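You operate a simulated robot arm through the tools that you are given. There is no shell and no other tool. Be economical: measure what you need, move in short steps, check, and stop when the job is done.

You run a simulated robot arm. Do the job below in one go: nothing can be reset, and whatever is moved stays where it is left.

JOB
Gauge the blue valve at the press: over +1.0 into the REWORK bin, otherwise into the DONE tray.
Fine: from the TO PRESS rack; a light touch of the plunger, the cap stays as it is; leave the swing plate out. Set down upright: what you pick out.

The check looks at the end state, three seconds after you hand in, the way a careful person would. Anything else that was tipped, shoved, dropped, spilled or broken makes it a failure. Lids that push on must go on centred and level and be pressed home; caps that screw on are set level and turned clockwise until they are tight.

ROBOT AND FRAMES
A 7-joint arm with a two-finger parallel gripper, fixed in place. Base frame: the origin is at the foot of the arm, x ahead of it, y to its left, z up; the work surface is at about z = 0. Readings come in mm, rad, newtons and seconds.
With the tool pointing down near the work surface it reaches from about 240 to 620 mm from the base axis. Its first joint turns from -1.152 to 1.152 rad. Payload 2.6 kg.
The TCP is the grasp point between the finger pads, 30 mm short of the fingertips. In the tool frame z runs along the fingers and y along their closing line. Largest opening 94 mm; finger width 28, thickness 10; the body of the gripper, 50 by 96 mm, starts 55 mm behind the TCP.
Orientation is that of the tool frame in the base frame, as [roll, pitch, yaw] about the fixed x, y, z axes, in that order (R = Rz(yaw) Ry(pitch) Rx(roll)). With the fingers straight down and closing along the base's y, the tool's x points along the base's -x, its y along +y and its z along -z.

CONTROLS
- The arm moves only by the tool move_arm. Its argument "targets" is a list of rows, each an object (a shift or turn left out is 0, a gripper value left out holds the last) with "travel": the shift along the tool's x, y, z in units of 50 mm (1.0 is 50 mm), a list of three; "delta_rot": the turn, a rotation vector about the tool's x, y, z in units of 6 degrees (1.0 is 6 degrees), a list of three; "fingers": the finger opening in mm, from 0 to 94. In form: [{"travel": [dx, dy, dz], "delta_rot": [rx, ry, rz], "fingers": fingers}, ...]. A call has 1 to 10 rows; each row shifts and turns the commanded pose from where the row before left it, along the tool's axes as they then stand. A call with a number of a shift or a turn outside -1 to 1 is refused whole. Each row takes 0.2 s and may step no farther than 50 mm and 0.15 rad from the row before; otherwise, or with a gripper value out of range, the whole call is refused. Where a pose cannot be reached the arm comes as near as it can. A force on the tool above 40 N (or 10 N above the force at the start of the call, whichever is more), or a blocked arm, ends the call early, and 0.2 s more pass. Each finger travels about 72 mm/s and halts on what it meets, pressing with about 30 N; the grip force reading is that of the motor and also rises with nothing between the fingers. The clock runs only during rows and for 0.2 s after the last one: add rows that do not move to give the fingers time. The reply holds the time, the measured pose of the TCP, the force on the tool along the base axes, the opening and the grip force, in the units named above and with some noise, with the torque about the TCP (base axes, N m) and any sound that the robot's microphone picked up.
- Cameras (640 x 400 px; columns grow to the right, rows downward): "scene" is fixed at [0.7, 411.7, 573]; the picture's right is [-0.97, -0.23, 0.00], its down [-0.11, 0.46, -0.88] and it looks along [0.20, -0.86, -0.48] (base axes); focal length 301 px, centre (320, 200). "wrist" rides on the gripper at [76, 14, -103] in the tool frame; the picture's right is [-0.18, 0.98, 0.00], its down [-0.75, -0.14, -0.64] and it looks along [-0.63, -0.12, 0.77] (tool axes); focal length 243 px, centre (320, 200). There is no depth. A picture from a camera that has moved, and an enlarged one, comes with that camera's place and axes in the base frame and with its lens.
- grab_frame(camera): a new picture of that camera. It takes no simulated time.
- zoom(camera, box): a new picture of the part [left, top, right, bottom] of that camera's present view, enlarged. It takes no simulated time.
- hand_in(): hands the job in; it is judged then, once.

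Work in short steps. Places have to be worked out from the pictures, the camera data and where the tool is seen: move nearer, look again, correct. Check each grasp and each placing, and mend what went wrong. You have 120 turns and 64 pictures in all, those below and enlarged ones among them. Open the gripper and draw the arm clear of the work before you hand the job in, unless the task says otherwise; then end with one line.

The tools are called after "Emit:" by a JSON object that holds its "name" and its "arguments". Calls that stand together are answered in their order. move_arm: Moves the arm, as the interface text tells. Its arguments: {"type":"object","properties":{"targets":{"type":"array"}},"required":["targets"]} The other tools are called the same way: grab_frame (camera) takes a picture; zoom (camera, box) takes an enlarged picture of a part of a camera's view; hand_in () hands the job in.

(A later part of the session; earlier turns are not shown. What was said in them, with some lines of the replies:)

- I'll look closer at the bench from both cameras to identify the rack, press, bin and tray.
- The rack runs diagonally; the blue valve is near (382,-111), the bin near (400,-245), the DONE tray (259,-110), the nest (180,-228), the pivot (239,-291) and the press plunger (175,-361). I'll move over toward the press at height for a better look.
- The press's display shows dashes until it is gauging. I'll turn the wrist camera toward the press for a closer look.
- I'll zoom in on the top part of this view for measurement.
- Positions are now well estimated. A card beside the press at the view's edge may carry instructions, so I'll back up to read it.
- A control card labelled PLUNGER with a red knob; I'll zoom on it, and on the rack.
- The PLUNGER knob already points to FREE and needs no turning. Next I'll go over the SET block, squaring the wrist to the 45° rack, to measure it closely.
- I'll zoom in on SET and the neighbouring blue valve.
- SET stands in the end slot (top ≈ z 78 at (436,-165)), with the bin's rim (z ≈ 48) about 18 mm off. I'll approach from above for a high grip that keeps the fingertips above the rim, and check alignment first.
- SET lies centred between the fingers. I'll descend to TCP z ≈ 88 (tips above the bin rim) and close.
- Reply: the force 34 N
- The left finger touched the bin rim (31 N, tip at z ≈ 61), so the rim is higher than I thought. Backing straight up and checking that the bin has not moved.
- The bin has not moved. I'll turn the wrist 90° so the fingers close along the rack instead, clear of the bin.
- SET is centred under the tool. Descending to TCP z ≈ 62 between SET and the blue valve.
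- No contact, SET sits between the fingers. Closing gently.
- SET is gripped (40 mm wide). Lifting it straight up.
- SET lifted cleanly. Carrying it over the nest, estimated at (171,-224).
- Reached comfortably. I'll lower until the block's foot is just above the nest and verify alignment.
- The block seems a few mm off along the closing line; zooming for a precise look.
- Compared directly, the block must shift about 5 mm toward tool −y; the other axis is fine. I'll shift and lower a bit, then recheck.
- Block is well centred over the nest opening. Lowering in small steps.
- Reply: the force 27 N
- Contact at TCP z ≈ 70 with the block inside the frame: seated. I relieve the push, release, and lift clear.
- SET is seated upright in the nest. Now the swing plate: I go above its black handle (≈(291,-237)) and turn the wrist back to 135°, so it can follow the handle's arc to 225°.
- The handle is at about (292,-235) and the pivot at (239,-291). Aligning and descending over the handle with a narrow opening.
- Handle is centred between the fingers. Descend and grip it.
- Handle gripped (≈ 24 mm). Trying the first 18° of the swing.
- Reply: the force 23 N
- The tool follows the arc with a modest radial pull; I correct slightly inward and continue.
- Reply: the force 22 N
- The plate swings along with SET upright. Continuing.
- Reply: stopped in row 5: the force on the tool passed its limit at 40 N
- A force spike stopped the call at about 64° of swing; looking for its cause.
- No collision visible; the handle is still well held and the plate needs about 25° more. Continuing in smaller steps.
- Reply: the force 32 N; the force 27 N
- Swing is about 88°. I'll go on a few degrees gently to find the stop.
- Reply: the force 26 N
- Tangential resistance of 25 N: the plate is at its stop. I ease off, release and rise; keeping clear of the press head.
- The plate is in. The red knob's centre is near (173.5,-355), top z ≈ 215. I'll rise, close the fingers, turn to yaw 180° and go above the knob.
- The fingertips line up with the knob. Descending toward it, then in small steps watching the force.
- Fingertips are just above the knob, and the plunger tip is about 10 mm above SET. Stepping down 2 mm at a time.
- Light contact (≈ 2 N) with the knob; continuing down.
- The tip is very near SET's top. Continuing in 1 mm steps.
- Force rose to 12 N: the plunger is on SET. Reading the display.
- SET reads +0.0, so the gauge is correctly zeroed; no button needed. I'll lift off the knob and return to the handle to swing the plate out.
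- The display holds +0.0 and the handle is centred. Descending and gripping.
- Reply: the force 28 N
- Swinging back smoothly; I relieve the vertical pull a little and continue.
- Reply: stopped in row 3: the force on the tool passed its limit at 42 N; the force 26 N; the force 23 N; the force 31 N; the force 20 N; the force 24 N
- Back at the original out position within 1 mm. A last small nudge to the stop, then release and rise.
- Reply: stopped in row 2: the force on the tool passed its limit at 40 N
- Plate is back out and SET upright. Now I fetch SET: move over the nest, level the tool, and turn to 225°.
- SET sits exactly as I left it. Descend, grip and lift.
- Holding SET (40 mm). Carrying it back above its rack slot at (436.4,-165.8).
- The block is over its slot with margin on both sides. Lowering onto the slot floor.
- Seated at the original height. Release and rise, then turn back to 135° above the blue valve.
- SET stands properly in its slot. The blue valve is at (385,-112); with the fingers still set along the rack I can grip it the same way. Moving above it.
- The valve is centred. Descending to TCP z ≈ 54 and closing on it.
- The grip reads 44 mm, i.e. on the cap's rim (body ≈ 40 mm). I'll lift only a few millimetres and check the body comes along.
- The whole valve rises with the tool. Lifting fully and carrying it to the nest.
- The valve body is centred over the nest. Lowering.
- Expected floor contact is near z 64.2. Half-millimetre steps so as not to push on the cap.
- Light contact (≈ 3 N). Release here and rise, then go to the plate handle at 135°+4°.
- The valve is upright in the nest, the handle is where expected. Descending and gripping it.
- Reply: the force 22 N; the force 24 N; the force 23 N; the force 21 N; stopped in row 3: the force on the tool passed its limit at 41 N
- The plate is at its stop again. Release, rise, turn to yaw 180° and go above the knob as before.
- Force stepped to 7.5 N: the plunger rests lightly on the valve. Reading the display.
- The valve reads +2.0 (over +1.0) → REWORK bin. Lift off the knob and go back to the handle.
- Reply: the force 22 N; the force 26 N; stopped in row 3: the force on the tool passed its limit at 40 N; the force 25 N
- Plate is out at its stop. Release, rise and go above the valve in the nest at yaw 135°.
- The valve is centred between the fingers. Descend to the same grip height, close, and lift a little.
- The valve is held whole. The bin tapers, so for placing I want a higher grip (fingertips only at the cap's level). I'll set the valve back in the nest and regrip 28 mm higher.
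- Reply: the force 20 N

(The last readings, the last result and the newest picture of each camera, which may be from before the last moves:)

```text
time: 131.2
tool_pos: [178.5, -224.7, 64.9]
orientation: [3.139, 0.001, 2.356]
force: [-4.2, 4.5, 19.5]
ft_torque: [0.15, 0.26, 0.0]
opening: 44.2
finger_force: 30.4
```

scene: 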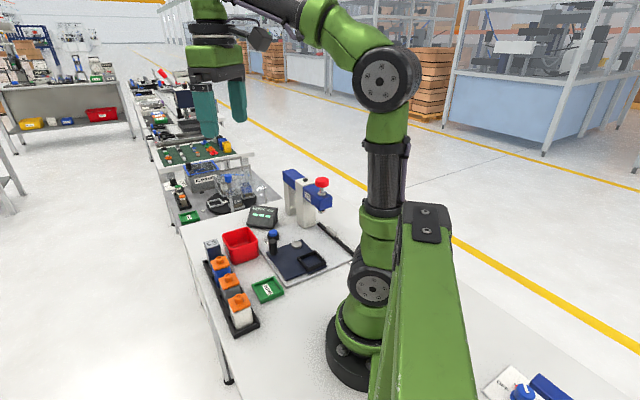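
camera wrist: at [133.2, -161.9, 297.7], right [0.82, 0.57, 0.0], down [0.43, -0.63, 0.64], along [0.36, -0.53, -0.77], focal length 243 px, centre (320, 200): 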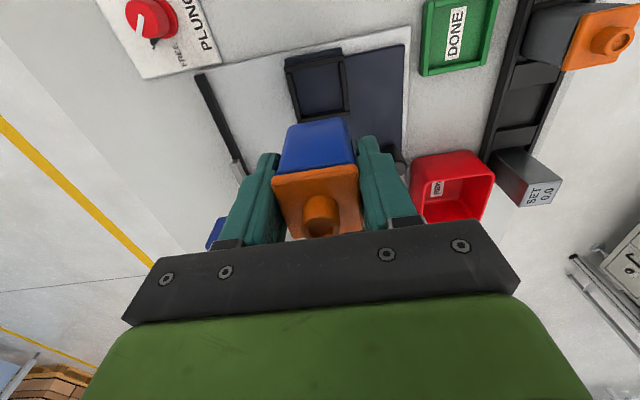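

On the floor now. Release, raise 29 mm, close again on the cap's sides.

Emit:
{"name": "move_arm", "arguments": {"targets": [{"travel": [0, 0, -0.015]}, {"fingers": 54}, {"fingers": 60}, {"travel": [0, 0, -0.57]}, {}, {"fingers": 48}, {"fingers": 40}, {"fingers": 32}, {}, {}]}}

Emit:
{"name": "zoom", "arguments": {"camera": "scene", "box": [258, 170, 368, 260]}}

```text
time: 133.4
tool_pos: [177.6, -225.2, 94.7]
orientation: [3.141, 0.0, 2.357]
force: [0.2, 1.2, 4.2]
ft_torque: [0.07, 0.03, 0.0]
opening: 39.6
finger_force: 30.1
```

```text
4.44 times, centred on (313, 215) of scene
camera zoom: at [0.7, 411.7, 572.9], right [-0.97, -0.23, 0.0], down [-0.11, 0.46, -0.88], along [0.2, -0.86, -0.48], focal length 1339 px, centre (351, 133)
```

zoom: 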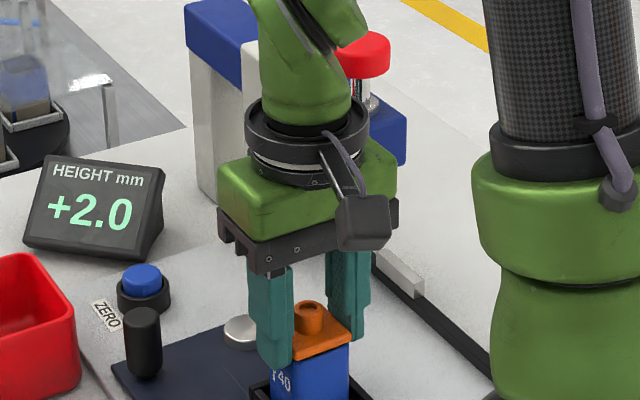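

The gripper now holds the valve by its body (39.6 mm). Lifting and carrying it over the bin at about (395,-231).

Emit:
{"name": "move_arm", "arguments": {"targets": [{"travel": [0, 0, -0.2]}, {"travel": [0, 0, -0.8]}, {"travel": [0, 0, -0.9]}, {"travel": [-0.632, 0.596, 0]}, {"travel": [-0.632, 0.596, 0]}, {"travel": [-0.632, 0.596, 0]}, {"travel": [-0.632, 0.596, 0]}, {"travel": [-0.632, 0.596, 0]}, {}]}}

Emit:
{"name": "grab_frame", "arguments": {"camera": "wrist"}}

```text
time: 135.4
tool_pos: [395.7, -230.7, 189.9]
orientation: [-3.141, 0.0, 2.356]
force: [-0.4, -0.1, -1.1]
ft_torque: [-0.01, -0.03, 0.02]
opening: 39.4
finger_force: 30.2
```

```text
4 pictures are left
camera wrist: at [351.4, -167.8, 292.2], right [0.83, 0.56, 0.0], down [0.43, -0.63, 0.64], along [0.36, -0.53, -0.77], focal length 243 px, centre (320, 200)
```

wrist: 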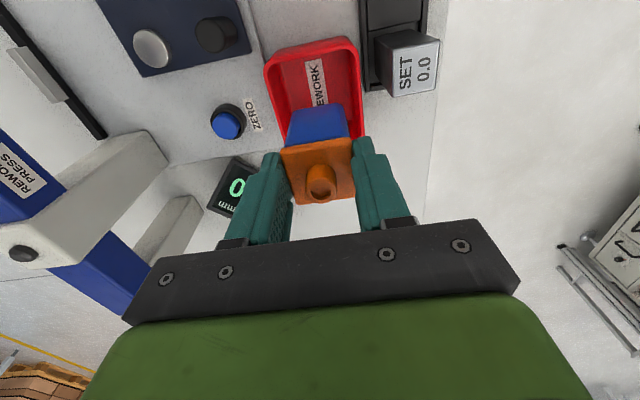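

The valve is about 3 mm off the bin centre along the closing line. Correcting and lowering until the fingertips are just above the rim.

Emit:
{"name": "move_arm", "arguments": {"targets": [{"travel": [0, -0.06, 0.3]}, {"travel": [0, 0, 0.6]}, {"travel": [0, 0, 0.6]}, {"travel": [0, 0, 0.3]}, {}]}}

Emit:
{"name": "zoom", "arguments": {"camera": "wrist", "box": [200, 20, 440, 240]}}

```text
time: 136.6
tool_pos: [392.6, -232.7, 99.8]
orientation: [3.141, -0.002, 2.356]
force: [0.4, -1.5, -0.4]
ft_torque: [0.01, 0.0, 0.03]
opening: 39.3
finger_force: 30.2
```

```text
1.82 times, centred on (320, 130) of wrist
camera zoom: at [348.5, -169.5, 202.5], right [0.83, 0.56, 0.0], down [0.43, -0.63, 0.64], along [0.36, -0.53, -0.77], focal length 441 px, centre (320, 327)
```

zoom: 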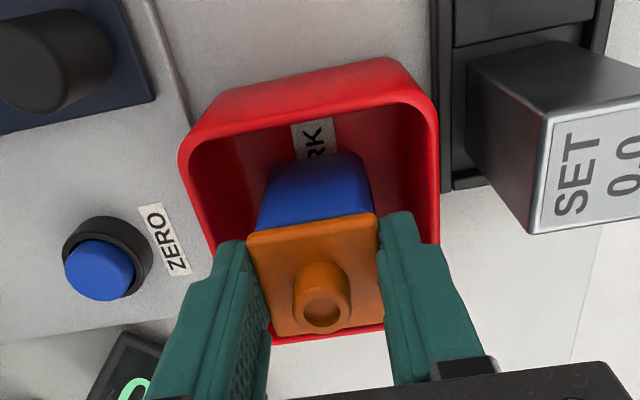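

Left finger clearance is ≈ 2 mm and right ≈ 5 mm, so I shift 1.5 mm to tool +y, then lower gently to the bin floor.

Emit:
{"name": "move_arm", "arguments": {"targets": [{"travel": [0, 0.03, 0]}, {"travel": [0, 0, 0.12]}, {"travel": [0, 0, 0.1]}, {}]}}

```text
time: 137.6
tool_pos: [395.0, -231.6, 90.7]
orientation: [-3.141, 0.0, 2.356]
force: [0.1, -0.1, -0.8]
ft_torque: [-0.01, 0.01, 0.02]
opening: 39.3
finger_force: 30.6
```

Emit:
{"name": "move_arm", "arguments": {"targets": [{"travel": [0, 0, 0.04]}, {"travel": [0, 0, 0.03]}, {}]}}

Emit:
{"name": "move_arm", "arguments": {"targets": [{"travel": [0, 0, 0.02]}, {}]}}

```text
time: 138.4
tool_pos: [393.6, -233.2, 85.6]
orientation: [3.141, 0.0, 2.355]
force: [-0.3, -0.2, -0.7]
ft_torque: [0.0, 0.0, -0.06]
opening: 39.7
finger_force: 29.6
```

```text
time: 139.0
tool_pos: [394.2, -231.3, 85.5]
orientation: [3.141, 0.001, 2.357]
force: [-0.1, 0.4, -2.1]
ft_torque: [-0.02, 0.03, 0.0]
opening: 39.4
finger_force: 30.0
```

Emit:
{"name": "move_arm", "arguments": {"targets": [{"travel": [0, 0, 0.02]}, {}]}}

```text
time: 139.6
tool_pos: [392.5, -232.2, 84.6]
orientation: [3.14, 0.002, 2.354]
force: [-4.1, 2.3, 10.2]
ft_torque: [0.09, 0.32, -0.05]
opening: 39.4
finger_force: 29.8
```

Seated on the bin floor. Opening just enough (46.5 mm) to clear the cap without pressing the bin walls, then checking.

Emit:
{"name": "move_arm", "arguments": {"targets": [{"travel": [0, 0, -0.015]}, {"fingers": 43}, {"fingers": 46.5}, {}, {}]}}

```text
time: 140.8
tool_pos: [392.9, -232.1, 83.6]
orientation: [-3.141, 0.0, 2.356]
force: [-0.8, 0.7, -0.2]
ft_torque: [-0.02, 0.02, -0.03]
opening: 46.6
finger_force: 0.1
```

No wall contact (forces near zero). Rising slowly.

Emit:
{"name": "move_arm", "arguments": {"targets": [{"travel": [0, 0, -0.1]}, {"travel": [0, 0, -0.15]}, {}]}}

Emit:
{"name": "move_arm", "arguments": {"targets": [{"fingers": 56}, {"travel": [0, 0, -0.5]}, {"travel": [0, 0, -0.9]}, {"travel": [0, 0, -0.9]}, {"travel": [0, 0, -0.9]}, {"travel": [0, 0, -0.9]}, {}]}}

Emit:
{"name": "grab_frame", "arguments": {"camera": "wrist"}}

```text
time: 141.6
tool_pos: [395.1, -231.5, 95.2]
orientation: [-3.141, -0.002, 2.357]
force: [-0.8, 0.1, 0.9]
ft_torque: [0.01, 0.01, 0.04]
opening: 46.6
finger_force: 0.0
```

```text
time: 143.2
tool_pos: [395.4, -230.9, 303.0]
orientation: [-3.141, 0.001, 2.355]
force: [0.0, -0.6, 0.2]
ft_torque: [-0.04, -0.01, 0.03]
opening: 56.1
finger_force: 0.0
```

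```text
2 pictures are left
camera wrist: at [349.6, -168.3, 404.3], right [0.83, 0.56, 0.0], down [0.43, -0.63, 0.64], along [0.36, -0.53, -0.77], focal length 243 px, centre (320, 200)
```

wrist: 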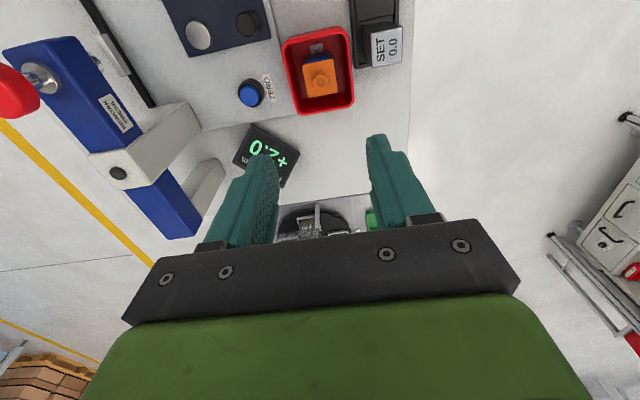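

The valve stands in the bin. A last overview from the scene camera before handing in.

Emit:
{"name": "zoom", "arguments": {"camera": "scene", "box": [180, 165, 370, 335]}}

```text
2.35 times, centred on (275, 250) of scene
camera zoom: at [0.7, 411.7, 573.0], right [-0.97, -0.23, 0.0], down [-0.11, 0.46, -0.88], along [0.2, -0.86, -0.48], focal length 709 px, centre (426, 82)
```

zoom: 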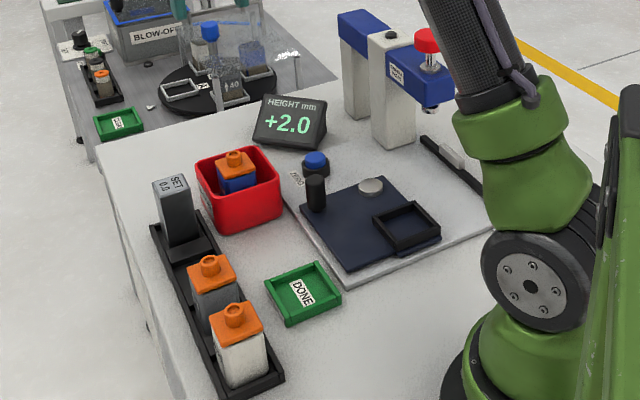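

Everything is in order: the valve is upright in REWORK with its cap on, SET is back in its slot, the plate is out and the arm is clear. Handing in.

Emit:
{"name": "hand_in", "arguments": {}}

```text
The job is handed in.
```

The blue valve gauged +2.0 mm against SET at +0.0, so it is upright in the REWORK bin with its cap on; SET is back in its rack slot and the swing plate is out.
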